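You operate a simulated robot arm through the tools that you are given. There is no shell and no other tool.

The job below is to be done with a simulated two-armed robot. You get a single attempt, and the scene is never put back.

JOB
Wipe the dust off the desk with the blue folded cloth, then fold the dust cloth in half.
Fine: the red mug and the blue cloth go on the tray. Set down upright: mug. What is to be rubbed or washed off counts as gone when no trace of it is left.
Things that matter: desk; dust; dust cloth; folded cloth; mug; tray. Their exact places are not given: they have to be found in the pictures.

It is judged by the outcome, as a careful person would: the job done as asked, and still so three seconds after it is handed in. It fails if anything else is knocked over, pushed out of place, dropped, spilled or broken. Flat cloth is picked up by pressing the open fingertips on it (5 to 10 N) and closing them slowly along it; thin cloth reads only 2 to 8 mm in the jaws.

ROBOT AND FRAMES
Two 7-joint arms with two-finger parallel grippers on one trunk, on a base that moves. Base frame: it is fixed to the floor where the robot stands at the start and does not move with it; the origin is under the middle of the robot, x ahead of it, y to its left, z up. Lengths are in m, angles in degrees, forces in N, time in s.
The left shoulder is at the start at [0.05, 0.165, 1.03], the right one opposite. With the tool pointing down near the work surface each hand reaches from about 0.24 to 0.7 m from the robot's upright axis, wherever it stands, measured 20 degrees to its own side. Places, roughly: desk [2.2, -1, 0.8]; dust [2.1, -1.2, 0.8]; dust cloth [1.8, -1.2, 0.8]; folded cloth (7x11x3 cm) [2, -1, 0.8]; mug [2, -1.25, 0.75]; tray [2.4, -1.1, 0.8]. Payload 3.91 kg a hand.
The tool frame of a hand sits at the grasp point between the pads (the TCP): z along the fingers, y along the line on which they close. The tips reach 0.03 m beyond it. The gripper opens to 0.11 m. The fingers are 0.02 m wide and 0.01 m thick; the gripper's body (0.048 by 0.112 m) begins 0.055 m behind the TCP.
Orientation is told as [roll, pitch, yaw] about the base's x, y, z axes, in that order, counted from this pose: with the fingers straight down and closing along the base's y, the tool's x points along the base's -x, its y along +y and its z along -z.

CONTROLS
- The arms move only by the tool move_arm. It takes "left_series", "right_series" or both (then of equal length, played together; a hand with none holds still); each is a list of rows, each a list of 3 entries, a list of its own where there are three numbers: the closure, from 0 (fully open) to 1 (shut), then the shift along the base's x, y, z in units of 20 mm (1.0 is 20 mm), then the turn, a rotation vector about the base's x, y, z in units of 5 degrees (1.0 is 5 degrees). In form: [[fingers, [x, y, z], [ax, ay, az]], ...]. A call has 1 to 20 rows; each row shifts and turns the commanded pose from where the row before left it. A call with a number of a shift or a turn outside -1 to 1 is refused whole. Rows are played at 5 a second. More than 0.05 m and 8.6 degrees between two rows, or a gripper value outside its range, and nothing of the call is played. Where a pose cannot be reached the arm comes as near as it can. A force on the tool above 40 N (or 10 N above the force at the start of the call, whichever is more), or a blocked arm, ends the call early, and 0.2 s more pass. The fingers move at their own pace (about 0.045 m/s each) and stop on an object; they squeeze with about 33 N. The grip force told is the motor's: it shows also when the fingers shut on nothing. Time passes only in rows, and 0.2 s behind the last, so rows that do not move let the fingers close. The reply holds the time, the measured pose of the TCP, the force on the tool along the base axes, the opening and the grip force, in the units named above and with some noise, with the torque about the TCP (base axes, N m) and any sound that the robot's microphone picked up.
- Cameras (640 x 400 px; columns grow to the right, rows downward): "scene" is now at [0.1203, 0.0061, 1.2046]; the picture's right is [0.04, -1.00, 0.00], its down [-0.52, -0.02, -0.85] and it looks along [0.85, 0.03, -0.52] (base axes); focal length 286 px, centre (320, 200). "left" rides on the left gripper at [0.072, -0.017, -0.103] in its tool frame; the picture's right is [0.23, 0.97, 0.00], its down [-0.76, 0.18, -0.62] and it looks along [-0.61, 0.14, 0.78] (tool axes); focal length 222 px, centre (320, 200). "right" rides on the right gripper at [0.072, 0.017, -0.103] in its tool frame; the picture's right is [-0.23, 0.97, 0.00], its down [-0.76, -0.18, -0.62] and it looks along [-0.61, -0.14, 0.78] (tool axes); focal length 222 px, centre (320, 200).
- snapshot(camera): a new picture of that camera. The clock stands still meanwhile.
- raise_lower(by): slides the trunk up (or, below 0, down) by that many m; the arms and the scene camera ride with it, the base frame stays. It gives what a move gives, with no picture.
- roll_base(legs): drives the robot by 1 to 6 legs, each [ahead, left, turn to the left] in m, m and degrees, along the robot's own axes; the way and the turn of a leg run together, so that a leg with both is an arc; at most 1.5 m and 180 degrees a leg. The arms and the cameras ride along, it lands a little off, and it stops where it bumps. It gives what a move gives.
- pan_tilt(pan, tilt): turns the head with the scene camera to pan (to the left, within 80 degrees either way) and tilt (down, from -29 to 69), counted from straight ahead of the robot. It gives what a move gives.
- point_at(camera, pixels): for up to 12 pixels [column, row] of the newest picture of that camera ("zoom" is the newest enlarged one), the place [x, y, z] in the base frame of the surface seen there, good to about 0.003 m. The clock stands still meanwhile.
- enlarge(camera, box): a new picture of the part [left, top, right, bottom] of that camera's present view, enlarged. The clock stands still meanwhile.
- hand_in(): hands the job in; it is judged then, once.

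Open the grippers and draw the arms clear of the work before you hand the job in, unless the task says otherwise.

The tools are called by a JSON object that holds its "fn" and its "kwargs". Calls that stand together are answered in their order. move_arm: Moves the arms, as the interface text tells. Its arguments: {"type":"object","properties":{"left_series":{"type":"array","items":{"type":"array"}},"right_series":{"type":"array","items":{"type":"array"}}},"required":[]} The other tools are called the same way: raise_lower (by) moves the trunk up or down; roll_base (legs) drives the base; pan_tilt (pan, tilt) turns the head that bears the scene camera; snapshot (camera) takes a picture; point_at (camera, pixels) gives the place of the surface under pixels of a picture; enlarge (camera, box) takes an enlarged picture of a part of a camera's view; hand_in () hands the job in.

At the start:

```text
time_s: 0.0
left_position: [0.4757, 0.1933, 0.9916]
left_ee_rot: [0.0, 0.0, 0.2]
left_contact_force: [0.2, 0.6, 0.8]
left_ft_torque: [-0.03, 0.0, 0.03]
left_gripper_width: 0.1099
left_grasp_force: 0.1
right_position: [0.5148, -0.263, 1.0435]
right_ee_rot: [0.1, 0.0, -0.1]
right_contact_force: [-0.9, -1.0, -1.0]
right_ft_torque: [0.01, -0.01, 0.05]
right_gripper_width: 0.1101
right_grasp_force: 0.0
trunk travel left (down, up): [-0.25, 0.253]
robot x, y, heading: [-0.0004, -0.0005, 0.2]
head pan, tilt (commanded): [2.3, 31.5]
```

scene: 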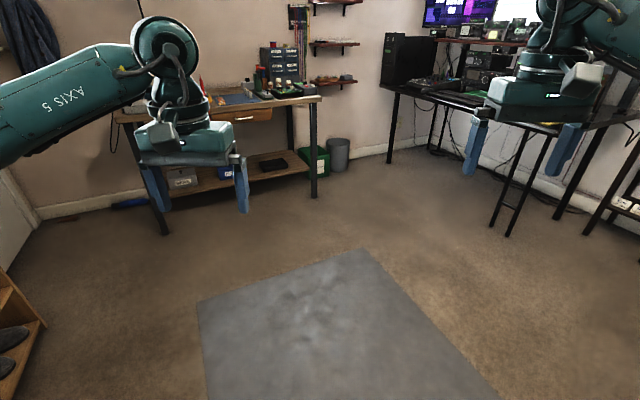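
right: 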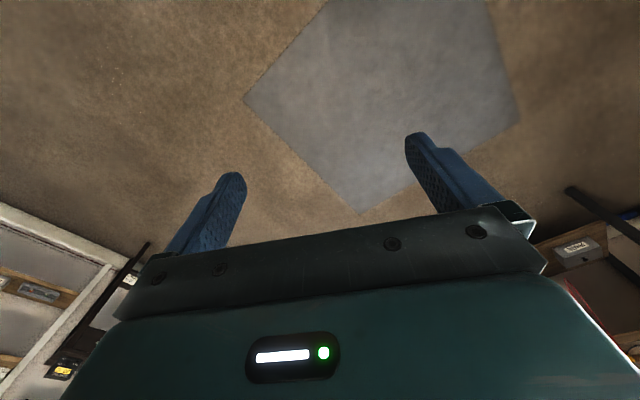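
left: 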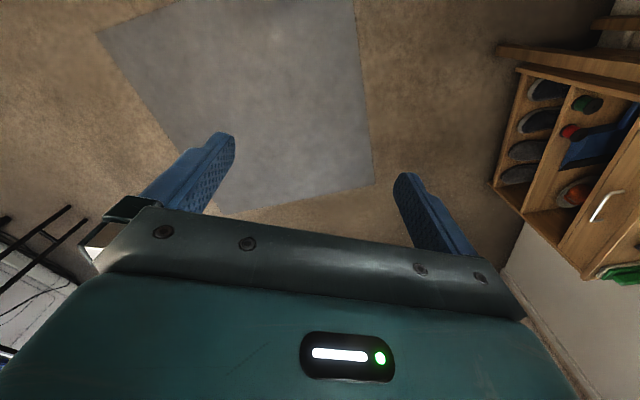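

The scene picture shows a desk at right (around columns 390-600, row 100), which matches [2.2, -1, 0.8]. I turn the head to the right to see it.

{"fn": "pan_tilt", "kwargs": {"pan": -28, "tilt": 15}}

{"fn": "snapshot", "kwargs": {"camera": "scene"}}

```text
time_s: 0.9
left_position: [0.4772, 0.1926, 0.9931]
left_ee_rot: [0.0, 0.0, 0.1]
left_contact_force: [0.2, 1.2, -0.1]
left_ft_torque: [-0.03, 0.0, -0.01]
left_gripper_width: 0.11
left_grasp_force: 0.1
right_position: [0.5143, -0.2628, 1.0453]
right_ee_rot: [0.0, 0.1, -0.1]
right_contact_force: [-0.1, -0.5, -0.1]
right_ft_torque: [0.01, 0.0, 0.0]
right_gripper_width: 0.1101
right_grasp_force: 0.2
trunk travel left (down, up): [-0.25, 0.253]
robot x, y, heading: [-0.004, -0.0018, 0.1]
head pan, tilt (commanded): [-28.0, 15.0]
```

```text
taken
```

scene: 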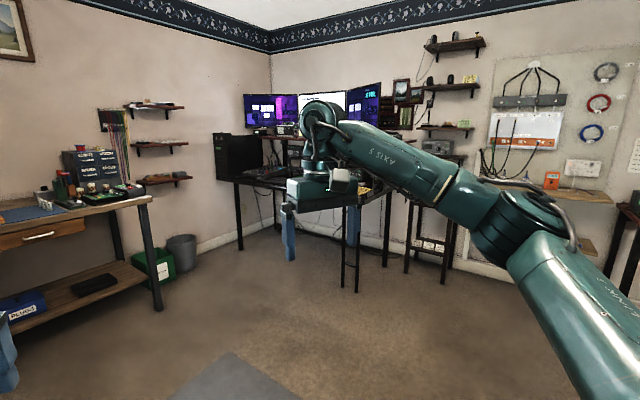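

The right arm hides part of the desk (columns 235-400, rows 165-260). I enlarge that part to see what is on it.

{"fn": "enlarge", "kwargs": {"camera": "scene", "box": [200, 80, 440, 280]}}

{"fn": "point_at", "kwargs": {"camera": "scene", "pixels": [[237, 183], [275, 187], [355, 290], [340, 290], [386, 262], [240, 247], [408, 270], [370, 180], [260, 172], [325, 300]]}}

```text
2.00 times, centred on (320, 180) of scene
```

zoom: 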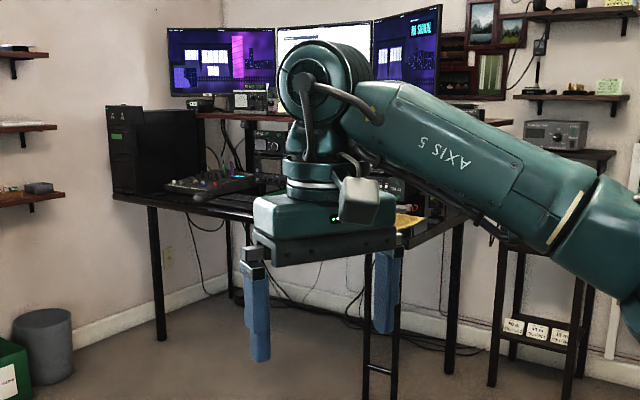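

```text
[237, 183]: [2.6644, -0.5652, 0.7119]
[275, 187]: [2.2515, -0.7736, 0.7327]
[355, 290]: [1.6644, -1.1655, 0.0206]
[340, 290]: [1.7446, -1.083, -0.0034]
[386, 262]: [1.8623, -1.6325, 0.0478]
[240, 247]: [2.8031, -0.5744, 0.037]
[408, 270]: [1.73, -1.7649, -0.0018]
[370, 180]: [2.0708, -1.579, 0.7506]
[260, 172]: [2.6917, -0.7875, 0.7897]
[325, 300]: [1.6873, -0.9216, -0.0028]
```

The desk is an L-shaped corner desk with its top near z 0.75 and legs near [1.66,-1.17], [2.8,-0.57] and [1.86,-1.63]. I drive nearer with a turn to the right, keeping well away from it.

{"fn": "roll_base", "kwargs": {"legs": [[0, 0, -40], [0.75, 0.25, 0]]}}

{"fn": "pan_tilt", "kwargs": {"pan": 0, "tilt": 25}}

{"fn": "snapshot", "kwargs": {"camera": "scene"}}

```text
time_s: 7.1
left_position: [1.2253, -0.4545, 0.9923]
left_ee_rot: [-0.1, 0.0, -40.0]
left_contact_force: [-0.6, 0.5, -0.7]
left_ft_torque: [-0.02, 0.03, 0.02]
left_gripper_width: 0.11
left_grasp_force: 0.1
right_position: [0.9621, -0.8264, 1.0441]
right_ee_rot: [0.0, -0.1, -40.0]
right_contact_force: [0.9, 0.5, -0.2]
right_ft_torque: [0.03, -0.01, -0.01]
right_gripper_width: 0.1097
right_grasp_force: 0.1
trunk travel left (down, up): [-0.25, 0.253]
robot x, y, heading: [0.7369, -0.2948, -40.3]
head pan, tilt (commanded): [-28.0, 15.0]
```

```text
time_s: 8.0
left_position: [1.2252, -0.4534, 0.9919]
left_ee_rot: [0.0, 0.0, -40.0]
left_contact_force: [-0.1, 0.3, -0.4]
left_ft_torque: [0.0, -0.01, 0.02]
left_gripper_width: 0.1098
left_grasp_force: 0.0
right_position: [0.961, -0.8278, 1.0438]
right_ee_rot: [-0.1, 0.1, -40.1]
right_contact_force: [-0.1, -0.1, -0.3]
right_ft_torque: [-0.01, 0.01, -0.01]
right_gripper_width: 0.1101
right_grasp_force: 0.1
trunk travel left (down, up): [-0.25, 0.253]
robot x, y, heading: [0.737, -0.2926, -40.1]
head pan, tilt (commanded): [0.0, 25.0]
```

```text
taken
```

scene: 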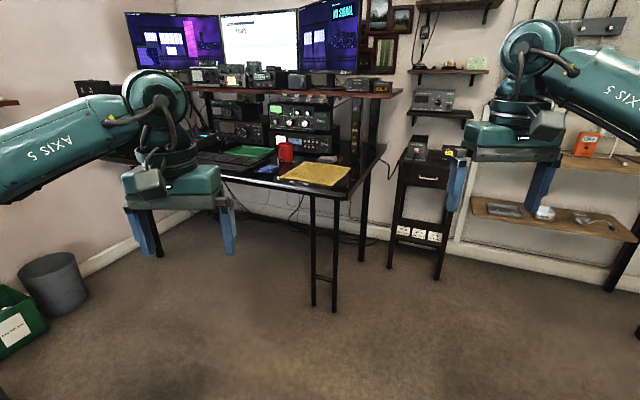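

Now the yellow dust cloth (315, 173), red mug (285, 152), green tray (245, 155) and blue cloth (268, 169) are visible. I enlarge and locate them.

{"fn": "enlarge", "kwargs": {"camera": "scene", "box": [190, 110, 390, 235]}}

{"fn": "point_at", "kwargs": {"camera": "scene", "pixels": [[280, 177], [302, 163], [350, 167], [337, 185], [268, 169], [285, 152], [245, 155], [220, 160], [270, 150], [385, 147], [312, 196], [240, 180]]}}

```text
3.20 times, centred on (290, 172) of scene
```

zoom: 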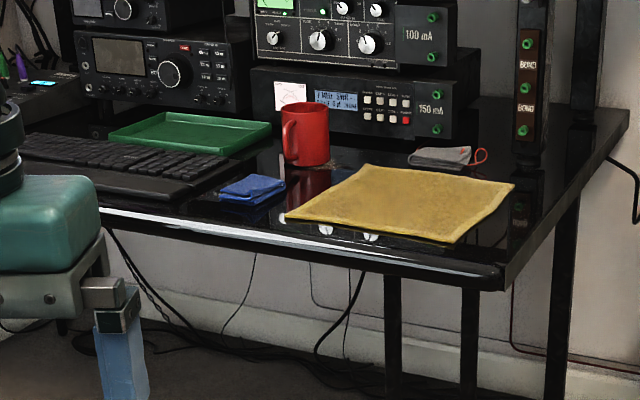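

```text
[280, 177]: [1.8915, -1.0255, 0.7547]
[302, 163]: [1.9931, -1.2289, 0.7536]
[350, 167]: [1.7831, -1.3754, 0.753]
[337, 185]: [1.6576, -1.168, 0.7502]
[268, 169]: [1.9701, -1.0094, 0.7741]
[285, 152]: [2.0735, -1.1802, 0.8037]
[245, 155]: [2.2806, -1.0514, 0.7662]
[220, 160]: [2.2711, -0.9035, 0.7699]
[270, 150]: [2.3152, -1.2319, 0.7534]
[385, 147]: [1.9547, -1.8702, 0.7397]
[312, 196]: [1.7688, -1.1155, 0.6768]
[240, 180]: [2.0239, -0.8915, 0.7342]
```

I have first places: dust cloth spans about [1.89,-1.03] to [1.78,-1.38], mug [2.07,-1.18], blue cloth [1.97,-1.01], tray [2.28,-1.05]. Before driving closer I check the desk edges and the shelf above it.

{"fn": "point_at", "kwargs": {"camera": "zoom", "pixels": [[500, 270], [620, 115], [300, 235], [120, 212], [150, 200], [265, 140], [110, 135], [460, 160], [350, 130], [540, 165], [430, 80], [200, 120]]}}

{"fn": "point_at", "kwargs": {"camera": "scene", "pixels": [[390, 94], [300, 94], [200, 85], [190, 130], [230, 163], [420, 142], [445, 160]]}}

```text
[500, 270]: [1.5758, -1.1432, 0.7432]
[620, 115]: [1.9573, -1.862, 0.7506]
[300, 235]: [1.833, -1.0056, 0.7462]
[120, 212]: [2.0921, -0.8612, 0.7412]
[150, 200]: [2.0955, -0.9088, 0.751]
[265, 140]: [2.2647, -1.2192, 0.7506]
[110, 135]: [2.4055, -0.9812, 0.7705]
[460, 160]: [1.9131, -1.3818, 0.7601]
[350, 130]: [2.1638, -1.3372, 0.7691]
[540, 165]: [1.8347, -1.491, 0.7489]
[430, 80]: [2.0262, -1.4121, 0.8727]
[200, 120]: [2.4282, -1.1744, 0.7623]
```

```text
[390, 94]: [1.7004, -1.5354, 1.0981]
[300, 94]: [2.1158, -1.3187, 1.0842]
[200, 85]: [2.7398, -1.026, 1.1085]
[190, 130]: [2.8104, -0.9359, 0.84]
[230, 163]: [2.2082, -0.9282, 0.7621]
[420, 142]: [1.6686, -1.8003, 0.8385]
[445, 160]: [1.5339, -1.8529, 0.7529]
```

The desk front edge runs from [1.58,-1.14] to [2.09,-0.86] (robot should head about -61°), the shelf above starts about 0.42 m behind that edge at z 1.08. I turn to face the edge and drive diagonally to stand in front of it, short of the final spot.

{"fn": "roll_base", "kwargs": {"legs": [[0, 0, -21], [0.6, 0.72, 0]]}}

{"fn": "pan_tilt", "kwargs": {"pan": 0, "tilt": 42}}

{"fn": "snapshot", "kwargs": {"camera": "scene"}}

```text
time_s: 15.9
left_position: [2.0646, -0.786, 0.9924]
left_ee_rot: [0.0, 0.0, -60.1]
left_contact_force: [-0.2, 0.7, 0.1]
left_ft_torque: [-0.01, 0.04, 0.04]
left_gripper_width: 0.1101
left_grasp_force: 0.1
right_position: [1.689, -1.0464, 1.0434]
right_ee_rot: [0.0, 0.0, -60.2]
right_contact_force: [-0.7, 0.1, 0.6]
right_ft_torque: [-0.02, 0.04, 0.03]
right_gripper_width: 0.1099
right_grasp_force: 0.1
trunk travel left (down, up): [-0.25, 0.253]
robot x, y, heading: [1.6607, -0.4678, -60.5]
head pan, tilt (commanded): [0.0, 25.0]
```

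```text
time_s: 16.7
left_position: [2.0645, -0.7843, 0.9927]
left_ee_rot: [0.0, 0.1, -60.1]
left_contact_force: [0.3, 0.0, 0.5]
left_ft_torque: [0.02, 0.03, 0.02]
left_gripper_width: 0.1104
left_grasp_force: 0.0
right_position: [1.688, -1.046, 1.0441]
right_ee_rot: [-0.1, 0.0, -60.2]
right_contact_force: [0.3, 0.0, -0.3]
right_ft_torque: [-0.01, -0.01, 0.01]
right_gripper_width: 0.1099
right_grasp_force: 0.2
trunk travel left (down, up): [-0.25, 0.253]
robot x, y, heading: [1.6619, -0.4679, -60.2]
head pan, tilt (commanded): [0.0, 42.0]
```

```text
taken
```

scene: 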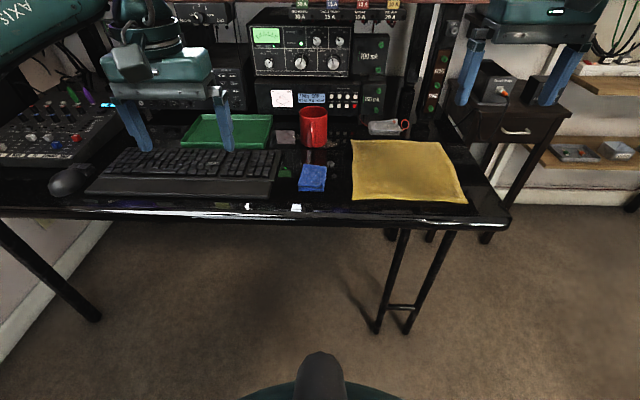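

The desk is now seen from its front: tray (227,130), mug (313,127), blue cloth (312,177), yellow cloth (405,170), grey thing (385,127), brown patch (286,136). I enlarge to find the dust.

{"fn": "enlarge", "kwargs": {"camera": "scene", "box": [230, 90, 390, 190]}}

{"fn": "enlarge", "kwargs": {"camera": "scene", "box": [340, 100, 500, 220]}}

{"fn": "enlarge", "kwargs": {"camera": "scene", "box": [60, 100, 260, 225]}}

```text
4.00 times, centred on (310, 140) of scene
```

zoom: 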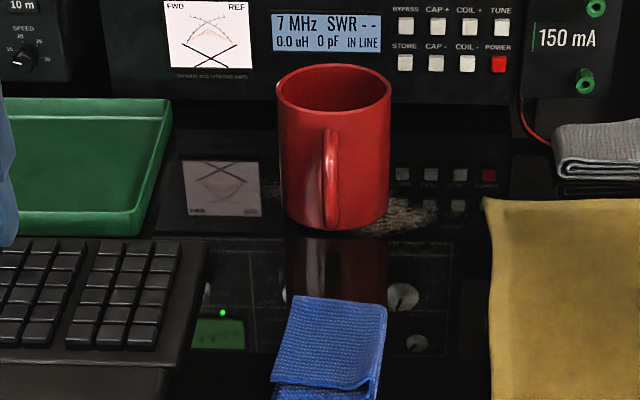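

```text
3.33 times, centred on (420, 160) of scene
```

zoom: 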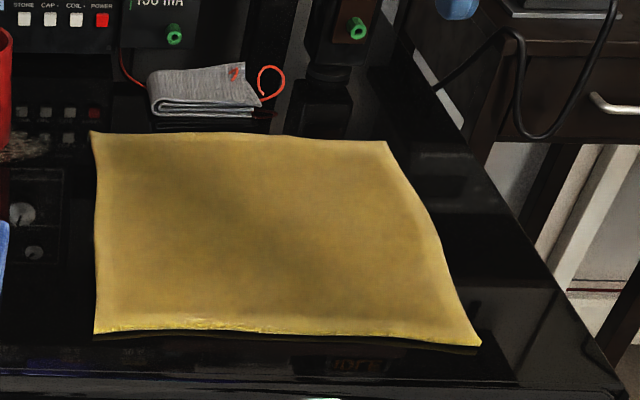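

```text
3.20 times, centred on (160, 162) of scene
```

zoom: 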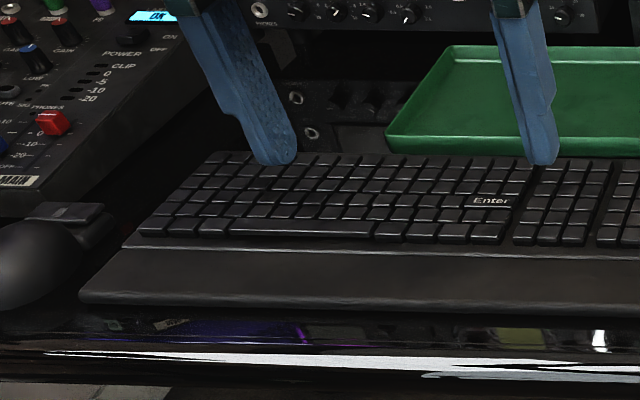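

The dust shows as a tan patch beside the mug's right foot (zoom 400,215, scene about (330,144)), partly under the mug. I measure the places accurately, and the robot's own base front at (320,370).

{"fn": "point_at", "kwargs": {"camera": "scene", "pixels": [[320, 355], [245, 398], [330, 144], [338, 142], [312, 177], [313, 148], [352, 140], [353, 199], [466, 202], [437, 141], [298, 189], [326, 190]]}}

{"fn": "point_at", "kwargs": {"camera": "scene", "pixels": [[181, 147], [269, 147], [270, 115], [195, 115], [225, 130], [313, 108], [300, 164], [326, 167], [280, 172], [367, 127], [400, 127], [345, 210]]}}

```text
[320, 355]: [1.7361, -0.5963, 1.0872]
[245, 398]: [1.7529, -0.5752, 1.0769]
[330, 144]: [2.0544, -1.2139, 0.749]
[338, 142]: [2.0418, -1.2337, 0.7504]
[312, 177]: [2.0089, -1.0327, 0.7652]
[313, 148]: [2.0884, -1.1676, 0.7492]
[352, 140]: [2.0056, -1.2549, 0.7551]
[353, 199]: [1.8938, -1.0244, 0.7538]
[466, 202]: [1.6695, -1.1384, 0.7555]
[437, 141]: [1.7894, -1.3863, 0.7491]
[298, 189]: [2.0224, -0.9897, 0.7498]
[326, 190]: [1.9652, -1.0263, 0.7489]
```

```text
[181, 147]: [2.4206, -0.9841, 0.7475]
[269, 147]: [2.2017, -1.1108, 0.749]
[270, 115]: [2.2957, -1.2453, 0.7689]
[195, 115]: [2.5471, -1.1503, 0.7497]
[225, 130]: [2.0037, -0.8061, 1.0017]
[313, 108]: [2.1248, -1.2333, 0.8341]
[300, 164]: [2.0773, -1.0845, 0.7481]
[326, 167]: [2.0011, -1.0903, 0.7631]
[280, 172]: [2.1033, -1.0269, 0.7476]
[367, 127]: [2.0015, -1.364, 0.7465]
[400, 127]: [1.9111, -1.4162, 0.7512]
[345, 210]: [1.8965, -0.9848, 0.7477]
```

The mug foot is near [2.09,-1.19], the blue cloth near [1.99,-1.04], the tray centre near [2.37,-1.12], and the trunk reaches only 0.15 m ahead of the axis. I drive 0.2 m ahead and 0.1 m left to be within reach.

{"fn": "roll_base", "kwargs": {"legs": [[0.2, 0.1, 0]]}}

{"fn": "pan_tilt", "kwargs": {"pan": 0, "tilt": 50}}

{"fn": "snapshot", "kwargs": {"camera": "scene"}}

{"fn": "snapshot", "kwargs": {"camera": "left"}}

{"fn": "snapshot", "kwargs": {"camera": "right"}}

```text
time_s: 18.4
left_position: [2.251, -0.9081, 0.9929]
left_ee_rot: [0.0, 0.0, -60.0]
left_contact_force: [0.1, -0.9, 0.0]
left_ft_torque: [-0.04, 0.0, -0.01]
left_gripper_width: 0.1099
left_grasp_force: 0.0
right_position: [1.8763, -1.1683, 1.0434]
right_ee_rot: [0.0, 0.0, -60.2]
right_contact_force: [-0.2, 0.1, 0.1]
right_ft_torque: [-0.02, 0.0, -0.01]
right_gripper_width: 0.11
right_grasp_force: 0.1
trunk travel left (down, up): [-0.25, 0.253]
robot x, y, heading: [1.8481, -0.5938, -60.3]
head pan, tilt (commanded): [0.0, 42.0]
```

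```text
time_s: 19.1
left_position: [2.2514, -0.9071, 0.992]
left_ee_rot: [0.0, 0.0, -60.0]
left_contact_force: [0.3, 0.1, 0.4]
left_ft_torque: [0.0, 0.02, 0.0]
left_gripper_width: 0.1103
left_grasp_force: 0.1
right_position: [1.8764, -1.1688, 1.0441]
right_ee_rot: [0.0, 0.0, -60.1]
right_contact_force: [-0.6, 0.8, 1.2]
right_ft_torque: [0.02, 0.01, -0.04]
right_gripper_width: 0.1098
right_grasp_force: 0.1
trunk travel left (down, up): [-0.25, 0.253]
robot x, y, heading: [1.8514, -0.5885, -60.2]
head pan, tilt (commanded): [0.0, 50.0]
```

```text
taken
```

scene: 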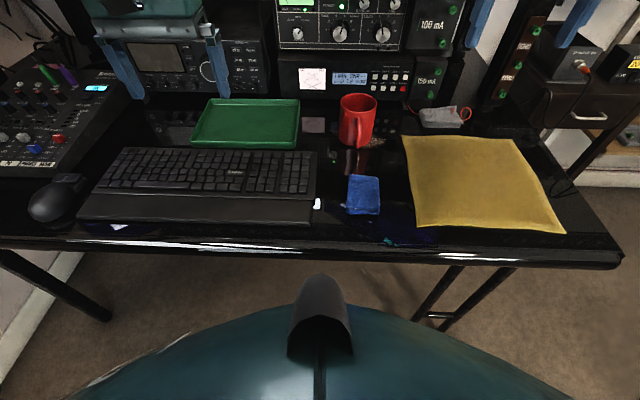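

```text
taken
```

left: 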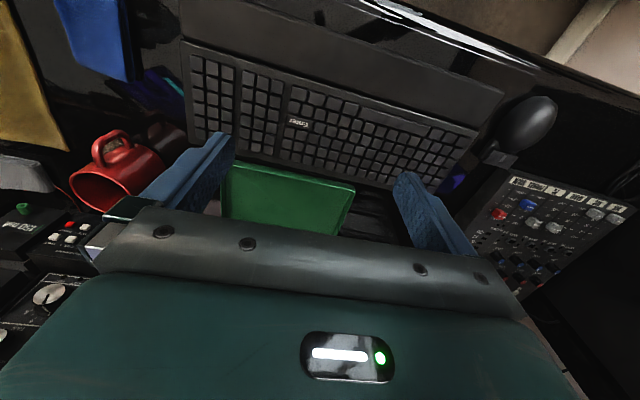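

```text
taken
```

right: 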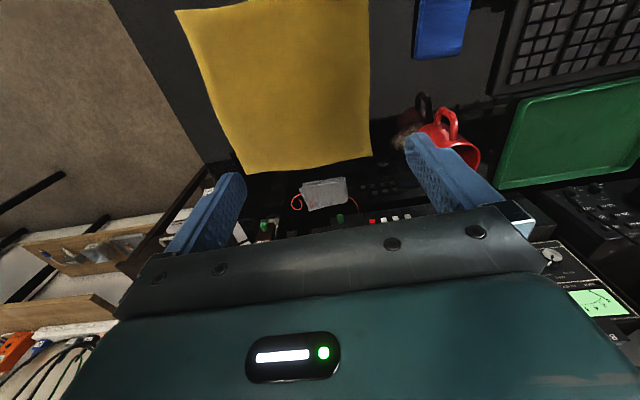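

Everything is in view: tray (245,123), mug (357,120), blue cloth (363,195), yellow cloth (480,182). I measure the mug, the blue cloth and the tray precisely from an enlarged view.

{"fn": "enlarge", "kwargs": {"camera": "scene", "box": [300, 80, 430, 225]}}

{"fn": "enlarge", "kwargs": {"camera": "scene", "box": [320, 85, 400, 155]}}

```text
2.76 times, centred on (365, 152) of scene
```

zoom: 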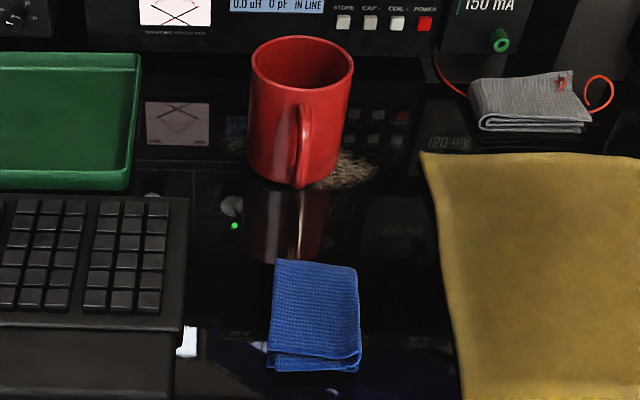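

```text
5.71 times, centred on (360, 120) of scene
```

zoom: 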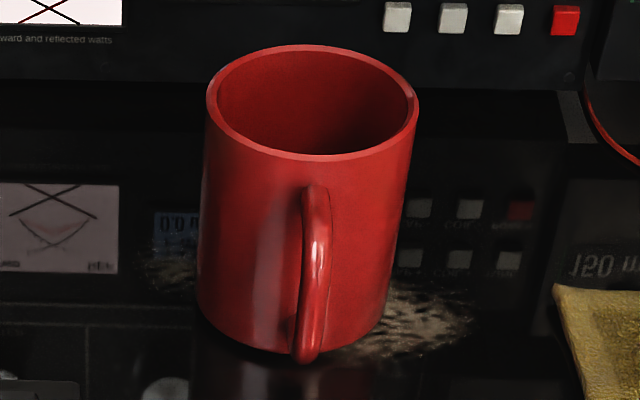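

The dust is on both sides of the mug (zoom (410,325) and (165,270)), so the mug stands in it and must go first. I measure the rim, handle and dust.

{"fn": "point_at", "kwargs": {"camera": "zoom", "pixels": [[315, 156], [210, 95], [416, 105], [330, 47], [315, 200], [306, 345], [290, 347], [410, 325], [468, 322], [165, 275], [140, 270], [440, 350]]}}

{"fn": "point_at", "kwargs": {"camera": "scene", "pixels": [[349, 177], [379, 178], [347, 214], [380, 214], [363, 195], [191, 146], [297, 148], [298, 100], [206, 100], [245, 125], [244, 140], [318, 150]]}}

```text
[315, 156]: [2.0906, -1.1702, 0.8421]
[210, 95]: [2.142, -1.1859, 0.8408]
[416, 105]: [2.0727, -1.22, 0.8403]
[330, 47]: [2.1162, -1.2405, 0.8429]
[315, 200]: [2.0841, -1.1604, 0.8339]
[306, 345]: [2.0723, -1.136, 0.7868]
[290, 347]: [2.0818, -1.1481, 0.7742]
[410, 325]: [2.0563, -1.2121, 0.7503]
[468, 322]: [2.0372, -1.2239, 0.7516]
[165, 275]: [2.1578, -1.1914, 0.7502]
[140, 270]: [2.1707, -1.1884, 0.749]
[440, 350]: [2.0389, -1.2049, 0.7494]
```

```text
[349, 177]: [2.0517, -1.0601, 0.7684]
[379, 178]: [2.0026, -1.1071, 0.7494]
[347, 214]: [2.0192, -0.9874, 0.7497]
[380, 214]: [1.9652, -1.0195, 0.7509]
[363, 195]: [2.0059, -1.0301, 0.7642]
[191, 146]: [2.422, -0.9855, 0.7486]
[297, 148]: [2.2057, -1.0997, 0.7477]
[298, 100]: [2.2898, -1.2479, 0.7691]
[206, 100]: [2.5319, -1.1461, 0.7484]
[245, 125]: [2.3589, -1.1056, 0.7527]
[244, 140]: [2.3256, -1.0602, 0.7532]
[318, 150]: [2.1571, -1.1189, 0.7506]
```

The mug centre is about [2.105,-1.205], rim z 0.842, diameter 0.078, handle pointing at the robot; the tray floor is z 0.753. I first draw the right hand back and aside, then move the base 0.1 m closer.

{"fn": "move_arm", "kwargs": {"right_series": [[0, [-0.95, 0.4, 0], [0, 0, 0]], [0, [-0.95, 0.4, 0], [0, 0, 0]], [0, [-0.95, 0.4, 0], [0, 0, 0]], [0, [-0.95, 0.4, 0], [0, 0, 0]], [0, [-0.95, 0.4, 0], [0, 0, 0]], [0, [-0.95, 0.4, 0], [0, 0, 0]]]}}

{"fn": "roll_base", "kwargs": {"legs": [[0.09, 0, 0]]}}

{"fn": "snapshot", "kwargs": {"camera": "scene"}}

```text
time_s: 20.5
left_position: [2.2517, -0.9077, 0.991]
left_ee_rot: [0.0, -0.1, -60.0]
left_contact_force: [0.5, 0.7, -0.2]
left_ft_torque: [0.01, 0.03, 0.02]
left_gripper_width: 0.1101
left_grasp_force: 0.0
right_position: [1.7621, -1.1206, 1.044]
right_ee_rot: [0.0, -0.1, -60.1]
right_contact_force: [0.2, 0.2, 0.2]
right_ft_torque: [0.01, 0.02, -0.01]
right_gripper_width: 0.1101
right_grasp_force: 0.0
trunk travel left (down, up): [-0.25, 0.253]
robot x, y, heading: [1.848, -0.5928, -60.1]
head pan, tilt (commanded): [0.0, 50.0]
```

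```text
time_s: 21.6
left_position: [2.2972, -0.9872, 0.9922]
left_ee_rot: [0.0, 0.0, -60.0]
left_contact_force: [0.7, 0.4, -0.9]
left_ft_torque: [0.01, 0.04, 0.0]
left_gripper_width: 0.11
left_grasp_force: 0.0
right_position: [1.808, -1.1993, 1.0439]
right_ee_rot: [0.0, 0.0, -60.1]
right_contact_force: [-0.1, 0.5, 0.5]
right_ft_torque: [-0.02, -0.01, 0.02]
right_gripper_width: 0.1103
right_grasp_force: 0.0
trunk travel left (down, up): [-0.25, 0.253]
robot x, y, heading: [1.8961, -0.6691, -60.0]
head pan, tilt (commanded): [0.0, 50.0]
```

```text
taken
```

scene: 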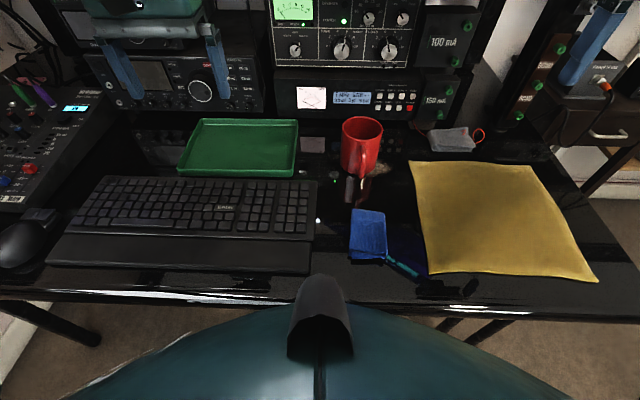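

Robot is at [1.896,-0.669], heading -60°. I take the left hand over the mug at z 0.95, tilting the fingers 20° forward to keep the wrist clear of the shelf.

{"fn": "move_arm", "kwargs": {"left_series": [[0, [-0.877, -0.989, -0.19], [-0.866, -0.5, 0]], [0, [-0.877, -0.989, -0.19], [-0.866, -0.5, 0]], [0, [-0.877, -0.989, -0.19], [-0.866, -0.5, 0]], [0, [-0.877, -0.989, -0.19], [-0.866, -0.5, 0]], [0, [-0.877, -0.989, -0.19], [0, 0, 0]], [0, [-0.877, -0.989, -0.19], [0, 0, 0]], [0, [-0.877, -0.989, -0.19], [0, 0, 0]], [0, [-0.877, -0.989, -0.19], [0, 0, 0]], [0, [-0.877, -0.989, -0.19], [0, 0, 0]], [0, [-0.877, -0.989, -0.19], [0, 0, 0]], [0, [-0.877, -0.989, -0.19], [0, 0, 0]], [0, [0, 0, 0], [0, 0, 0]]]}}

{"fn": "snapshot", "kwargs": {"camera": "scene"}}

{"fn": "snapshot", "kwargs": {"camera": "left"}}

```text
time_s: 24.2
left_position: [2.104, -1.2061, 0.95]
left_ee_rot: [0.0, -20.0, -59.9]
left_contact_force: [-0.5, -1.2, -0.3]
left_ft_torque: [-0.03, -0.02, 0.04]
left_gripper_width: 0.1099
left_grasp_force: 0.1
right_position: [1.8072, -1.1985, 1.0428]
right_ee_rot: [0.0, 0.0, -60.1]
right_contact_force: [0.0, -0.8, 0.4]
right_ft_torque: [-0.01, 0.0, -0.02]
right_gripper_width: 0.1101
right_grasp_force: 0.2
trunk travel left (down, up): [-0.25, 0.253]
robot x, y, heading: [1.8953, -0.6696, -60.1]
head pan, tilt (commanded): [0.0, 50.0]
```

```text
taken
```

scene: 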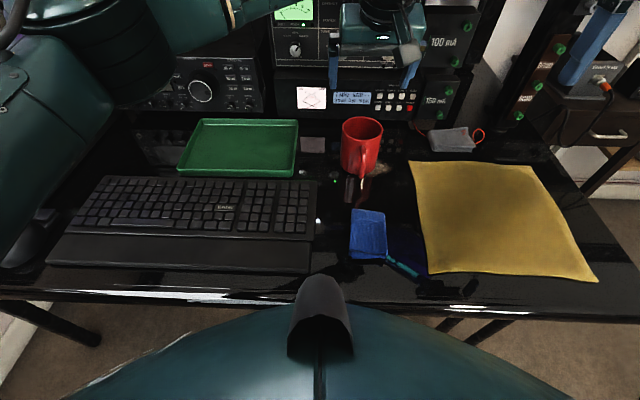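

```text
taken
```

left: 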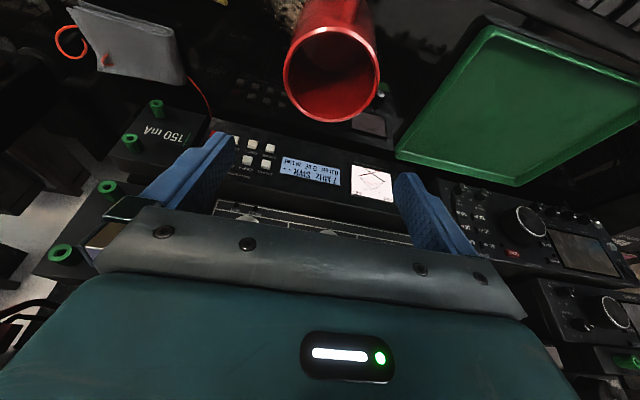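

The hand is exactly over the mug (rim centre at (332,73) in the left picture) with no contact. I lower it halfway and check the straddle.

{"fn": "move_arm", "kwargs": {"left_series": [[0, [0, 0, -0.9], [0, 0, 0]], [0, [0, 0, -0.9], [0, 0, 0]], [0, [0, 0, -0.9], [0, 0, 0]], [0, [0, 0, -0.9], [0, 0, 0]], [0, [0, 0, 0], [0, 0, 0]]]}}

{"fn": "snapshot", "kwargs": {"camera": "scene"}}

{"fn": "snapshot", "kwargs": {"camera": "left"}}

```text
time_s: 25.4
left_position: [2.1036, -1.2051, 0.8786]
left_ee_rot: [0.0, -20.0, -60.0]
left_contact_force: [0.7, 1.2, 1.1]
left_ft_torque: [0.0, 0.02, -0.03]
left_gripper_width: 0.1101
left_grasp_force: 0.0
right_position: [1.8068, -1.2002, 1.0423]
right_ee_rot: [-0.1, 0.0, -60.1]
right_contact_force: [0.0, 0.1, 0.3]
right_ft_torque: [-0.02, 0.0, -0.01]
right_gripper_width: 0.1099
right_grasp_force: 0.2
trunk travel left (down, up): [-0.25, 0.253]
robot x, y, heading: [1.8911, -0.6694, -60.2]
head pan, tilt (commanded): [0.0, 50.0]
```

```text
taken
```

scene: 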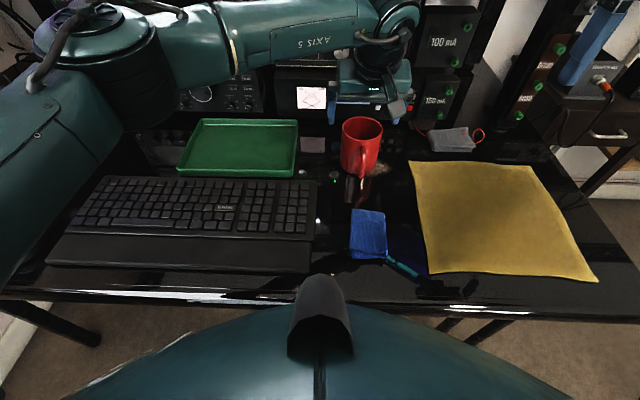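

```text
taken
```

left: 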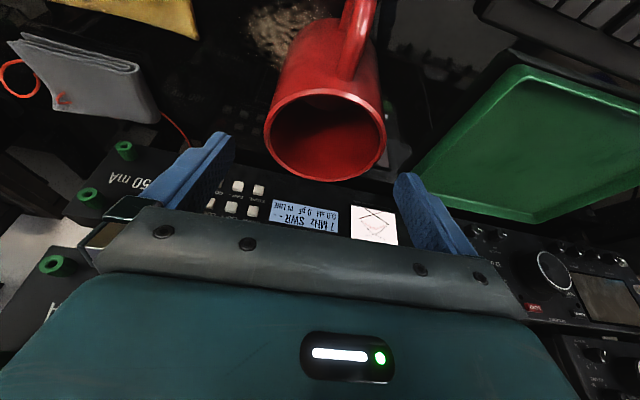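

The rim sits centred between the fingers (observed (325,137), expected (324,144)). I lower the remaining 66 mm to TCP z 0.812.

{"fn": "move_arm", "kwargs": {"left_series": [[0, [0.03, 0, -0.84], [0, 0, 0]], [0, [0, 0, -0.84], [0, 0, 0]], [0, [0, 0, -0.84], [0, 0, 0]], [0, [0, 0, -0.82], [0, 0, 0]], [0, [0, 0, 0], [0, 0, 0]]]}}

{"fn": "snapshot", "kwargs": {"camera": "scene"}}

{"fn": "snapshot", "kwargs": {"camera": "left"}}

```text
time_s: 26.6
left_position: [2.1048, -1.2052, 0.8106]
left_ee_rot: [0.0, -19.9, -60.1]
left_contact_force: [-0.1, -0.2, -0.3]
left_ft_torque: [0.01, 0.02, 0.01]
left_gripper_width: 0.11
left_grasp_force: 0.1
right_position: [1.8072, -1.1995, 1.0448]
right_ee_rot: [0.0, 0.0, -60.1]
right_contact_force: [-0.1, -0.1, -0.1]
right_ft_torque: [0.01, -0.01, 0.0]
right_gripper_width: 0.11
right_grasp_force: 0.1
trunk travel left (down, up): [-0.25, 0.253]
robot x, y, heading: [1.8914, -0.6744, -59.9]
head pan, tilt (commanded): [0.0, 50.0]
```

```text
taken
```

scene: 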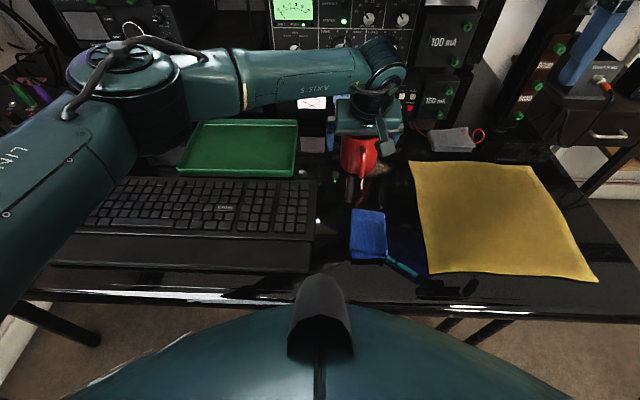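

```text
taken
```

left: 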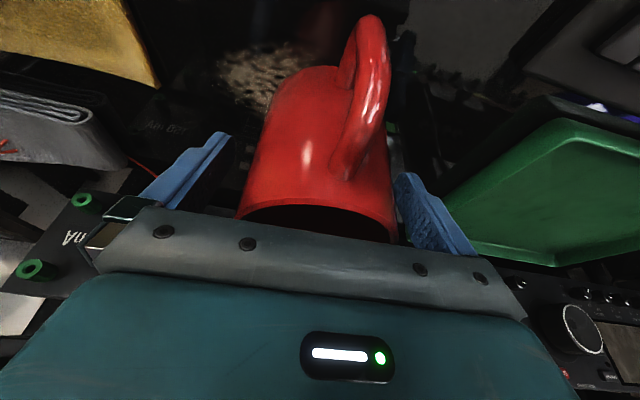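

The mug is between the fingers with no contact force. I close the fingers on it and let them settle.

{"fn": "move_arm", "kwargs": {"left_series": [[0.2, [0, 0, 0], [0, 0, 0]], [0.4, [0, 0, 0], [0, 0, 0]], [0.7, [0, 0, 0], [0, 0, 0]], [1, [0, 0, 0], [0, 0, 0]], [1, [0, 0, 0], [0, 0, 0]], [1, [0, 0, 0], [0, 0, 0]]]}}

{"fn": "snapshot", "kwargs": {"camera": "left"}}

```text
time_s: 28.0
left_position: [2.106, -1.2056, 0.8109]
left_ee_rot: [0.0, -20.0, -60.0]
left_contact_force: [-0.6, 0.2, 0.5]
left_ft_torque: [-0.04, 0.06, -0.02]
left_gripper_width: 0.0766
left_grasp_force: 32.7
right_position: [1.8073, -1.1988, 1.0434]
right_ee_rot: [-0.1, 0.0, -60.0]
right_contact_force: [-0.4, 0.2, -0.2]
right_ft_torque: [0.01, 0.01, -0.03]
right_gripper_width: 0.1104
right_grasp_force: 0.0
trunk travel left (down, up): [-0.25, 0.253]
robot x, y, heading: [1.8914, -0.6713, -60.1]
head pan, tilt (commanded): [0.0, 50.0]
```

```text
taken
```

left: 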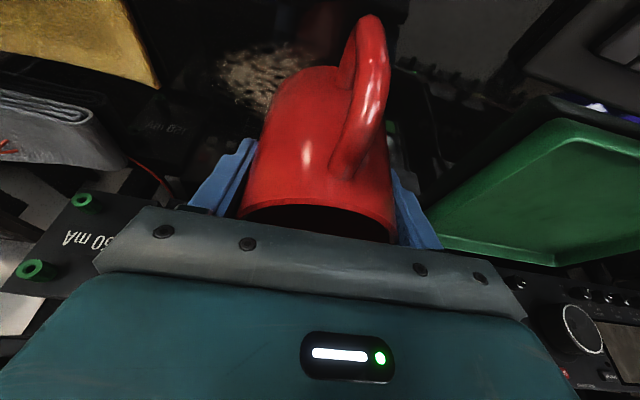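

The mug is held (0.0766 m, 32.7 N). I measure the tray's inner floor and rim in the newest scene picture before carrying the mug there.

{"fn": "enlarge", "kwargs": {"camera": "scene", "box": [160, 100, 320, 200]}}

{"fn": "point_at", "kwargs": {"camera": "zoom", "pixels": [[85, 270], [520, 280], [545, 90], [190, 90], [75, 290], [535, 300], [300, 280], [300, 200], [450, 150], [200, 250], [480, 240], [560, 200]]}}

```text
4.00 times, centred on (240, 150) of scene
```

zoom: 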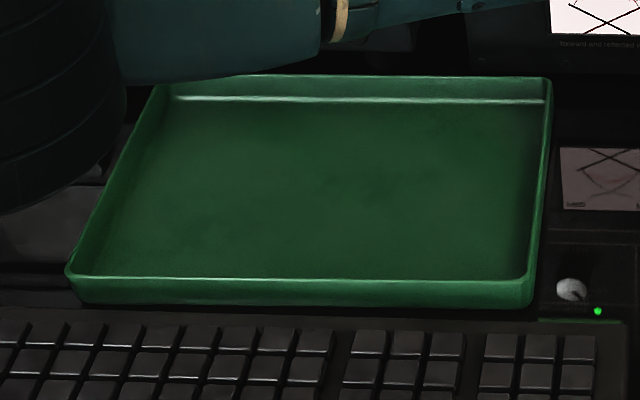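

```text
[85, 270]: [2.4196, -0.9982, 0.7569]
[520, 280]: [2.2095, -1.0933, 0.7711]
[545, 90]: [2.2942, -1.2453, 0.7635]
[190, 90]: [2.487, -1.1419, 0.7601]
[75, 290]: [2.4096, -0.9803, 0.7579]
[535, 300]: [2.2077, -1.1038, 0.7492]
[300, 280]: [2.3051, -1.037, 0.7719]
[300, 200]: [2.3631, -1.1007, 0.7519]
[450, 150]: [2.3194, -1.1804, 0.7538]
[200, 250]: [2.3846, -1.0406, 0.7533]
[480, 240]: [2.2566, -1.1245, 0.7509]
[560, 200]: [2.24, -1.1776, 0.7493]
```

The tray spans about 0.525-0.70 m ahead and 0.06-0.30 m left of the robot; I will put the mug in its left-rear half near [2.412,-1.103]. I first lift the mug 60 mm straight up and check.

{"fn": "move_arm", "kwargs": {"left_series": [[1, [0, 0, 0.6], [0, 0, 0]], [1, [0, 0, 0.8], [0, 0, 0]], [1, [0, 0, 0.8], [0, 0, 0]], [1, [0, 0, 0.8], [0, 0, 0]], [1, [0, 0, 0], [0, 0, 0]]]}}

{"fn": "snapshot", "kwargs": {"camera": "scene"}}

```text
time_s: 29.2
left_position: [2.1053, -1.2043, 0.8707]
left_ee_rot: [0.1, -20.1, -60.2]
left_contact_force: [0.2, 0.2, -2.8]
left_ft_torque: [-0.02, 0.02, 0.0]
left_gripper_width: 0.076
left_grasp_force: 33.2
right_position: [1.806, -1.2, 1.043]
right_ee_rot: [0.1, 0.0, -60.0]
right_contact_force: [-0.3, -0.9, 0.1]
right_ft_torque: [-0.01, 0.02, -0.03]
right_gripper_width: 0.1101
right_grasp_force: 0.0
trunk travel left (down, up): [-0.25, 0.253]
robot x, y, heading: [1.8931, -0.6674, -60.3]
head pan, tilt (commanded): [0.0, 50.0]
```

```text
taken
```

scene: 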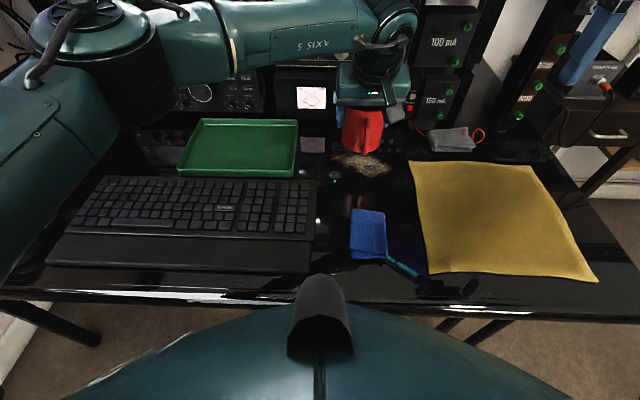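

The mug is up and the dust patch shows at (362,162). I check the height of the left elbow (120,70) and obstacles to the left before swinging the arm that way.

{"fn": "point_at", "kwargs": {"camera": "scene", "pixels": [[100, 80], [60, 40], [260, 45], [60, 150], [20, 230], [390, 40], [200, 85], [30, 20]]}}

{"fn": "enlarge", "kwargs": {"camera": "scene", "box": [300, 120, 420, 195]}}

```text
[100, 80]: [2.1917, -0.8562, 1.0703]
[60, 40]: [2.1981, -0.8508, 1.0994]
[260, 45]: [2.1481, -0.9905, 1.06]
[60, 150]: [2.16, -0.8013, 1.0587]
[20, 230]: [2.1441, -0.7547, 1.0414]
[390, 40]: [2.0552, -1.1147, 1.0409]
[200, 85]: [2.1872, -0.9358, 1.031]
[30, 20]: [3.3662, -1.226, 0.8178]
```

```text
5.33 times, centred on (360, 158) of scene
```

zoom: 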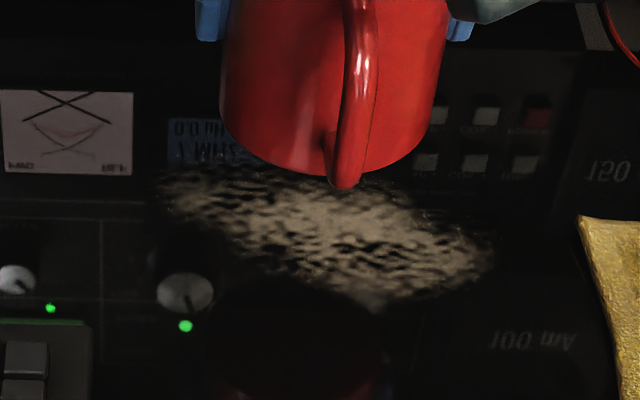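

The elbow is at z about 1.07 near [2.2,-0.85], above the desk items. I measure the dust extent (zoom columns 160-490) and carry the mug half way to the tray.

{"fn": "point_at", "kwargs": {"camera": "zoom", "pixels": [[160, 180], [495, 255], [375, 305], [260, 235], [180, 165], [430, 210], [320, 240], [480, 285]]}}

{"fn": "move_arm", "kwargs": {"left_series": [[1, [0.956, 0.319, 0], [0, 0, 0]], [1, [0.956, 0.319, 0], [0, 0, 0]], [1, [0.956, 0.319, 0], [0, 0, 0]], [1, [0.956, 0.319, 0], [0, 0, 0]], [1, [0.956, 0.319, 0], [0, 0, 0]], [1, [0.956, 0.319, 0], [0, 0, 0]], [1, [0.956, 0.319, 0], [0, 0, 0]], [1, [0.956, 0.319, 0], [0, 0, 0]], [1, [0, 0, 0], [0, 0, 0]]]}}

{"fn": "snapshot", "kwargs": {"camera": "scene"}}

```text
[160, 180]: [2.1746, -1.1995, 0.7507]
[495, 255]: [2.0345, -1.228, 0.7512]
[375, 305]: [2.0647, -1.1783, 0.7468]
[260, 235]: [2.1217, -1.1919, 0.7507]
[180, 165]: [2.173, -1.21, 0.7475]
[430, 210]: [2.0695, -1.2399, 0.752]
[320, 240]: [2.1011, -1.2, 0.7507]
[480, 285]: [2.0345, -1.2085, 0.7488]
```

```text
time_s: 31.2
left_position: [2.2578, -1.154, 0.8705]
left_ee_rot: [0.0, -20.0, -60.1]
left_contact_force: [1.2, 0.8, -3.2]
left_ft_torque: [0.01, 0.0, -0.03]
left_gripper_width: 0.0762
left_grasp_force: 33.5
right_position: [1.8067, -1.1996, 1.0434]
right_ee_rot: [0.1, 0.1, -60.2]
right_contact_force: [-0.4, -0.2, 0.0]
right_ft_torque: [0.03, -0.02, -0.04]
right_gripper_width: 0.1098
right_grasp_force: 0.1
trunk travel left (down, up): [-0.25, 0.253]
robot x, y, heading: [1.8922, -0.6725, -60.0]
head pan, tilt (commanded): [0.0, 50.0]
```

```text
taken
```

scene: 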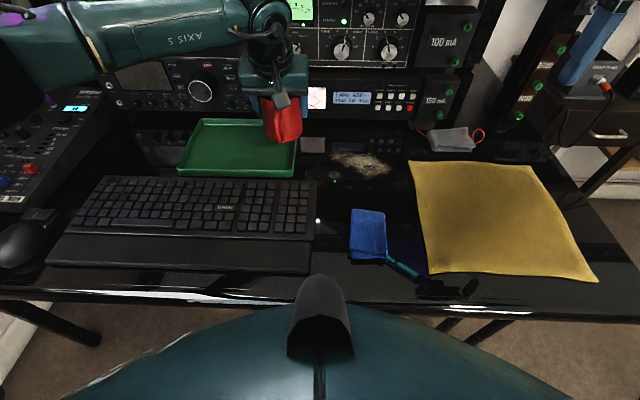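

Half way, nothing touched. I continue the other half to above the tray's left-rear part.

{"fn": "move_arm", "kwargs": {"left_series": [[1, [0.956, 0.319, 0], [0, 0, 0]], [1, [0.956, 0.319, 0], [0, 0, 0]], [1, [0.956, 0.319, 0], [0, 0, 0]], [1, [0.956, 0.319, 0], [0, 0, 0]], [1, [0.956, 0.319, 0], [0, 0, 0]], [1, [0.956, 0.319, 0], [0, 0, 0]], [1, [0.956, 0.319, 0], [0, 0, 0]], [1, [0.956, 0.319, 0], [0, 0, 0]], [1, [0, 0, 0], [0, 0, 0]]]}}

{"fn": "snapshot", "kwargs": {"camera": "scene"}}

{"fn": "snapshot", "kwargs": {"camera": "left"}}

```text
time_s: 33.2
left_position: [2.4107, -1.1021, 0.8705]
left_ee_rot: [0.0, -20.0, -60.1]
left_contact_force: [0.2, 0.3, -3.0]
left_ft_torque: [-0.03, -0.01, -0.04]
left_gripper_width: 0.0763
left_grasp_force: 33.1
right_position: [1.8068, -1.2005, 1.0437]
right_ee_rot: [0.0, 0.0, -60.1]
right_contact_force: [0.8, 0.6, 0.8]
right_ft_torque: [0.02, 0.0, 0.01]
right_gripper_width: 0.11
right_grasp_force: 0.0
trunk travel left (down, up): [-0.25, 0.253]
robot x, y, heading: [1.8913, -0.6702, -60.0]
head pan, tilt (commanded): [0.0, 50.0]
```

```text
taken
```

scene: 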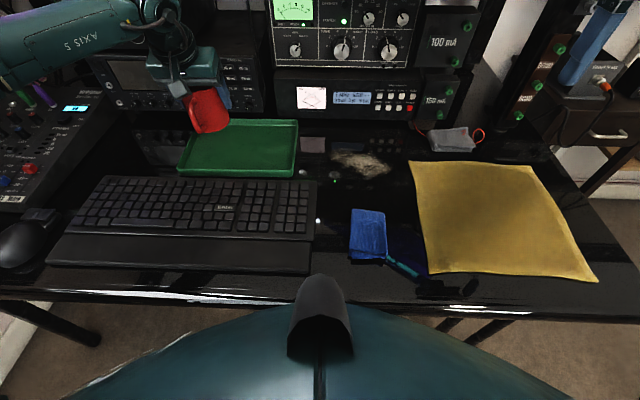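

```text
taken
```

left: 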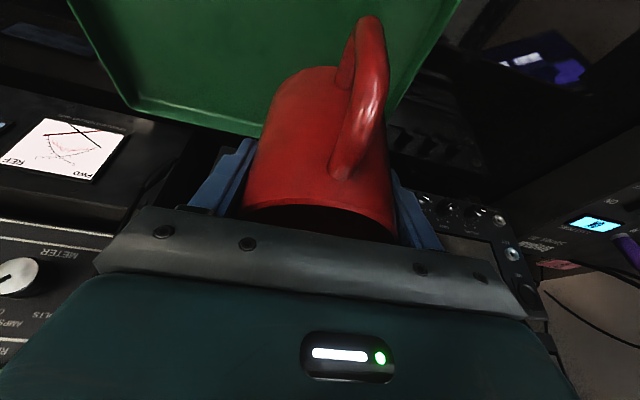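

The mug hangs above the tray's left-rear part, about 0.06 m over its floor. I shift 10 mm right for margin to the rim and lower 50 mm.

{"fn": "move_arm", "kwargs": {"left_series": [[1, [-0.43, -0.25, 0], [0, 0, 0]], [1, [0, 0, -0.7], [0, 0, 0]], [1, [0, 0, -0.7], [0, 0, 0]], [1, [0, 0, -0.7], [0, 0, 0]], [1, [0, 0, -0.4], [0, 0, 0]], [1, [0, 0, 0], [0, 0, 0]]]}}

{"fn": "snapshot", "kwargs": {"camera": "scene"}}

{"fn": "enlarge", "kwargs": {"camera": "scene", "box": [140, 60, 300, 190]}}

```text
time_s: 34.6
left_position: [2.4021, -1.1069, 0.822]
left_ee_rot: [0.0, -20.1, -60.0]
left_contact_force: [-0.8, -0.2, -3.1]
left_ft_torque: [0.01, 0.0, 0.02]
left_gripper_width: 0.076
left_grasp_force: 32.8
right_position: [1.807, -1.2005, 1.0428]
right_ee_rot: [0.0, 0.0, -60.1]
right_contact_force: [0.1, -0.4, 0.6]
right_ft_torque: [-0.02, 0.03, 0.02]
right_gripper_width: 0.11
right_grasp_force: 0.0
trunk travel left (down, up): [-0.25, 0.253]
robot x, y, heading: [1.892, -0.667, -60.5]
head pan, tilt (commanded): [0.0, 50.0]
```

```text
taken
```

scene: 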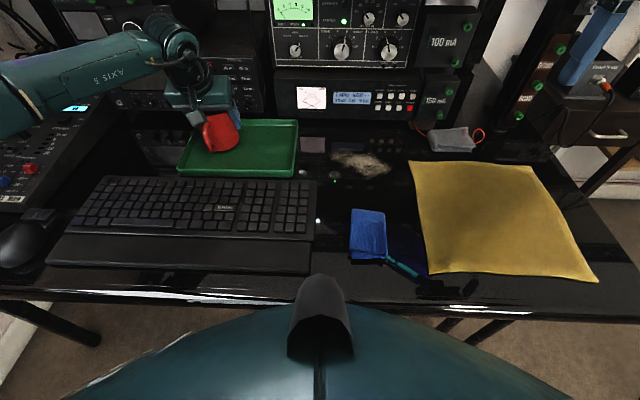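

```text
3.08 times, centred on (220, 125) of scene
```

zoom: 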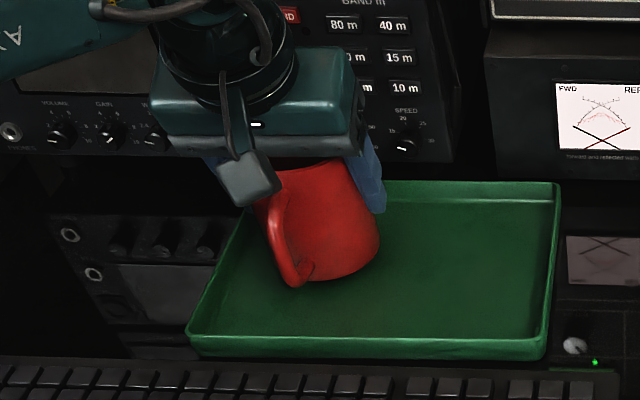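

The mug is about 8 mm above the tray floor, well inside the tray. I lower it in small steps to touch down.

{"fn": "move_arm", "kwargs": {"left_series": [[1, [0, 0, -0.15], [0, 0, 0]], [1, [0, 0, -0.1], [0, 0, 0]], [1, [0, 0, -0.1], [0, 0, 0]], [1, [0, 0, -0.05], [0, 0, 0]], [1, [0, 0, 0], [0, 0, 0]]]}}

```text
time_s: 35.8
left_position: [2.4023, -1.1071, 0.8146]
left_ee_rot: [0.1, -20.2, -59.9]
left_contact_force: [0.7, 1.2, 7.0]
left_ft_torque: [0.13, 0.2, -0.05]
left_gripper_width: 0.0762
left_grasp_force: 32.6
right_position: [1.8073, -1.1996, 1.0439]
right_ee_rot: [0.1, 0.0, -60.1]
right_contact_force: [-0.4, -0.5, 0.0]
right_ft_torque: [-0.01, -0.05, 0.01]
right_gripper_width: 0.11
right_grasp_force: 0.2
trunk travel left (down, up): [-0.25, 0.253]
robot x, y, heading: [1.8931, -0.6652, -60.4]
head pan, tilt (commanded): [0.0, 50.0]
```

The force turned to +7 N upward, so the mug stands on the tray. I open the fingers slowly.

{"fn": "move_arm", "kwargs": {"left_series": [[0.25, [0, 0, 0.05], [0, 0, 0]], [0.15, [0, 0, 0], [0, 0, 0]], [0.05, [0, 0, 0], [0, 0, 0]], [0, [0, 0, 0], [0, 0, 0]], [0, [0, 0, 0], [0, 0, 0]]]}}

{"fn": "snapshot", "kwargs": {"camera": "left"}}

```text
time_s: 37.0
left_position: [2.4013, -1.1062, 0.8151]
left_ee_rot: [0.0, -20.0, -60.1]
left_contact_force: [0.2, -0.5, -0.2]
left_ft_torque: [0.0, 0.0, 0.02]
left_gripper_width: 0.1099
left_grasp_force: 0.0
right_position: [1.8068, -1.1992, 1.0434]
right_ee_rot: [0.0, 0.0, -60.1]
right_contact_force: [0.1, 0.1, 0.2]
right_ft_torque: [-0.01, 0.03, -0.02]
right_gripper_width: 0.1098
right_grasp_force: 0.1
trunk travel left (down, up): [-0.25, 0.253]
robot x, y, heading: [1.8956, -0.6686, -60.1]
head pan, tilt (commanded): [0.0, 50.0]
```

```text
taken
```

left: 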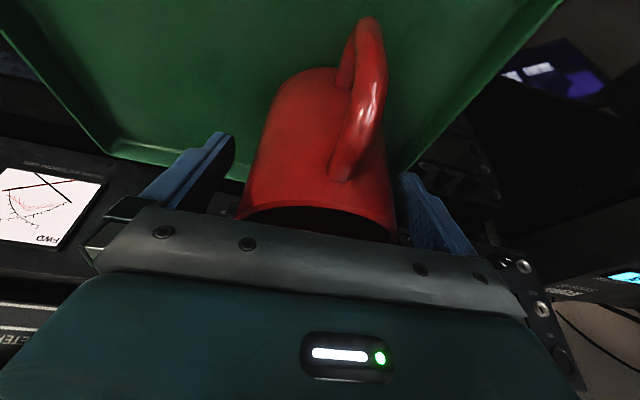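

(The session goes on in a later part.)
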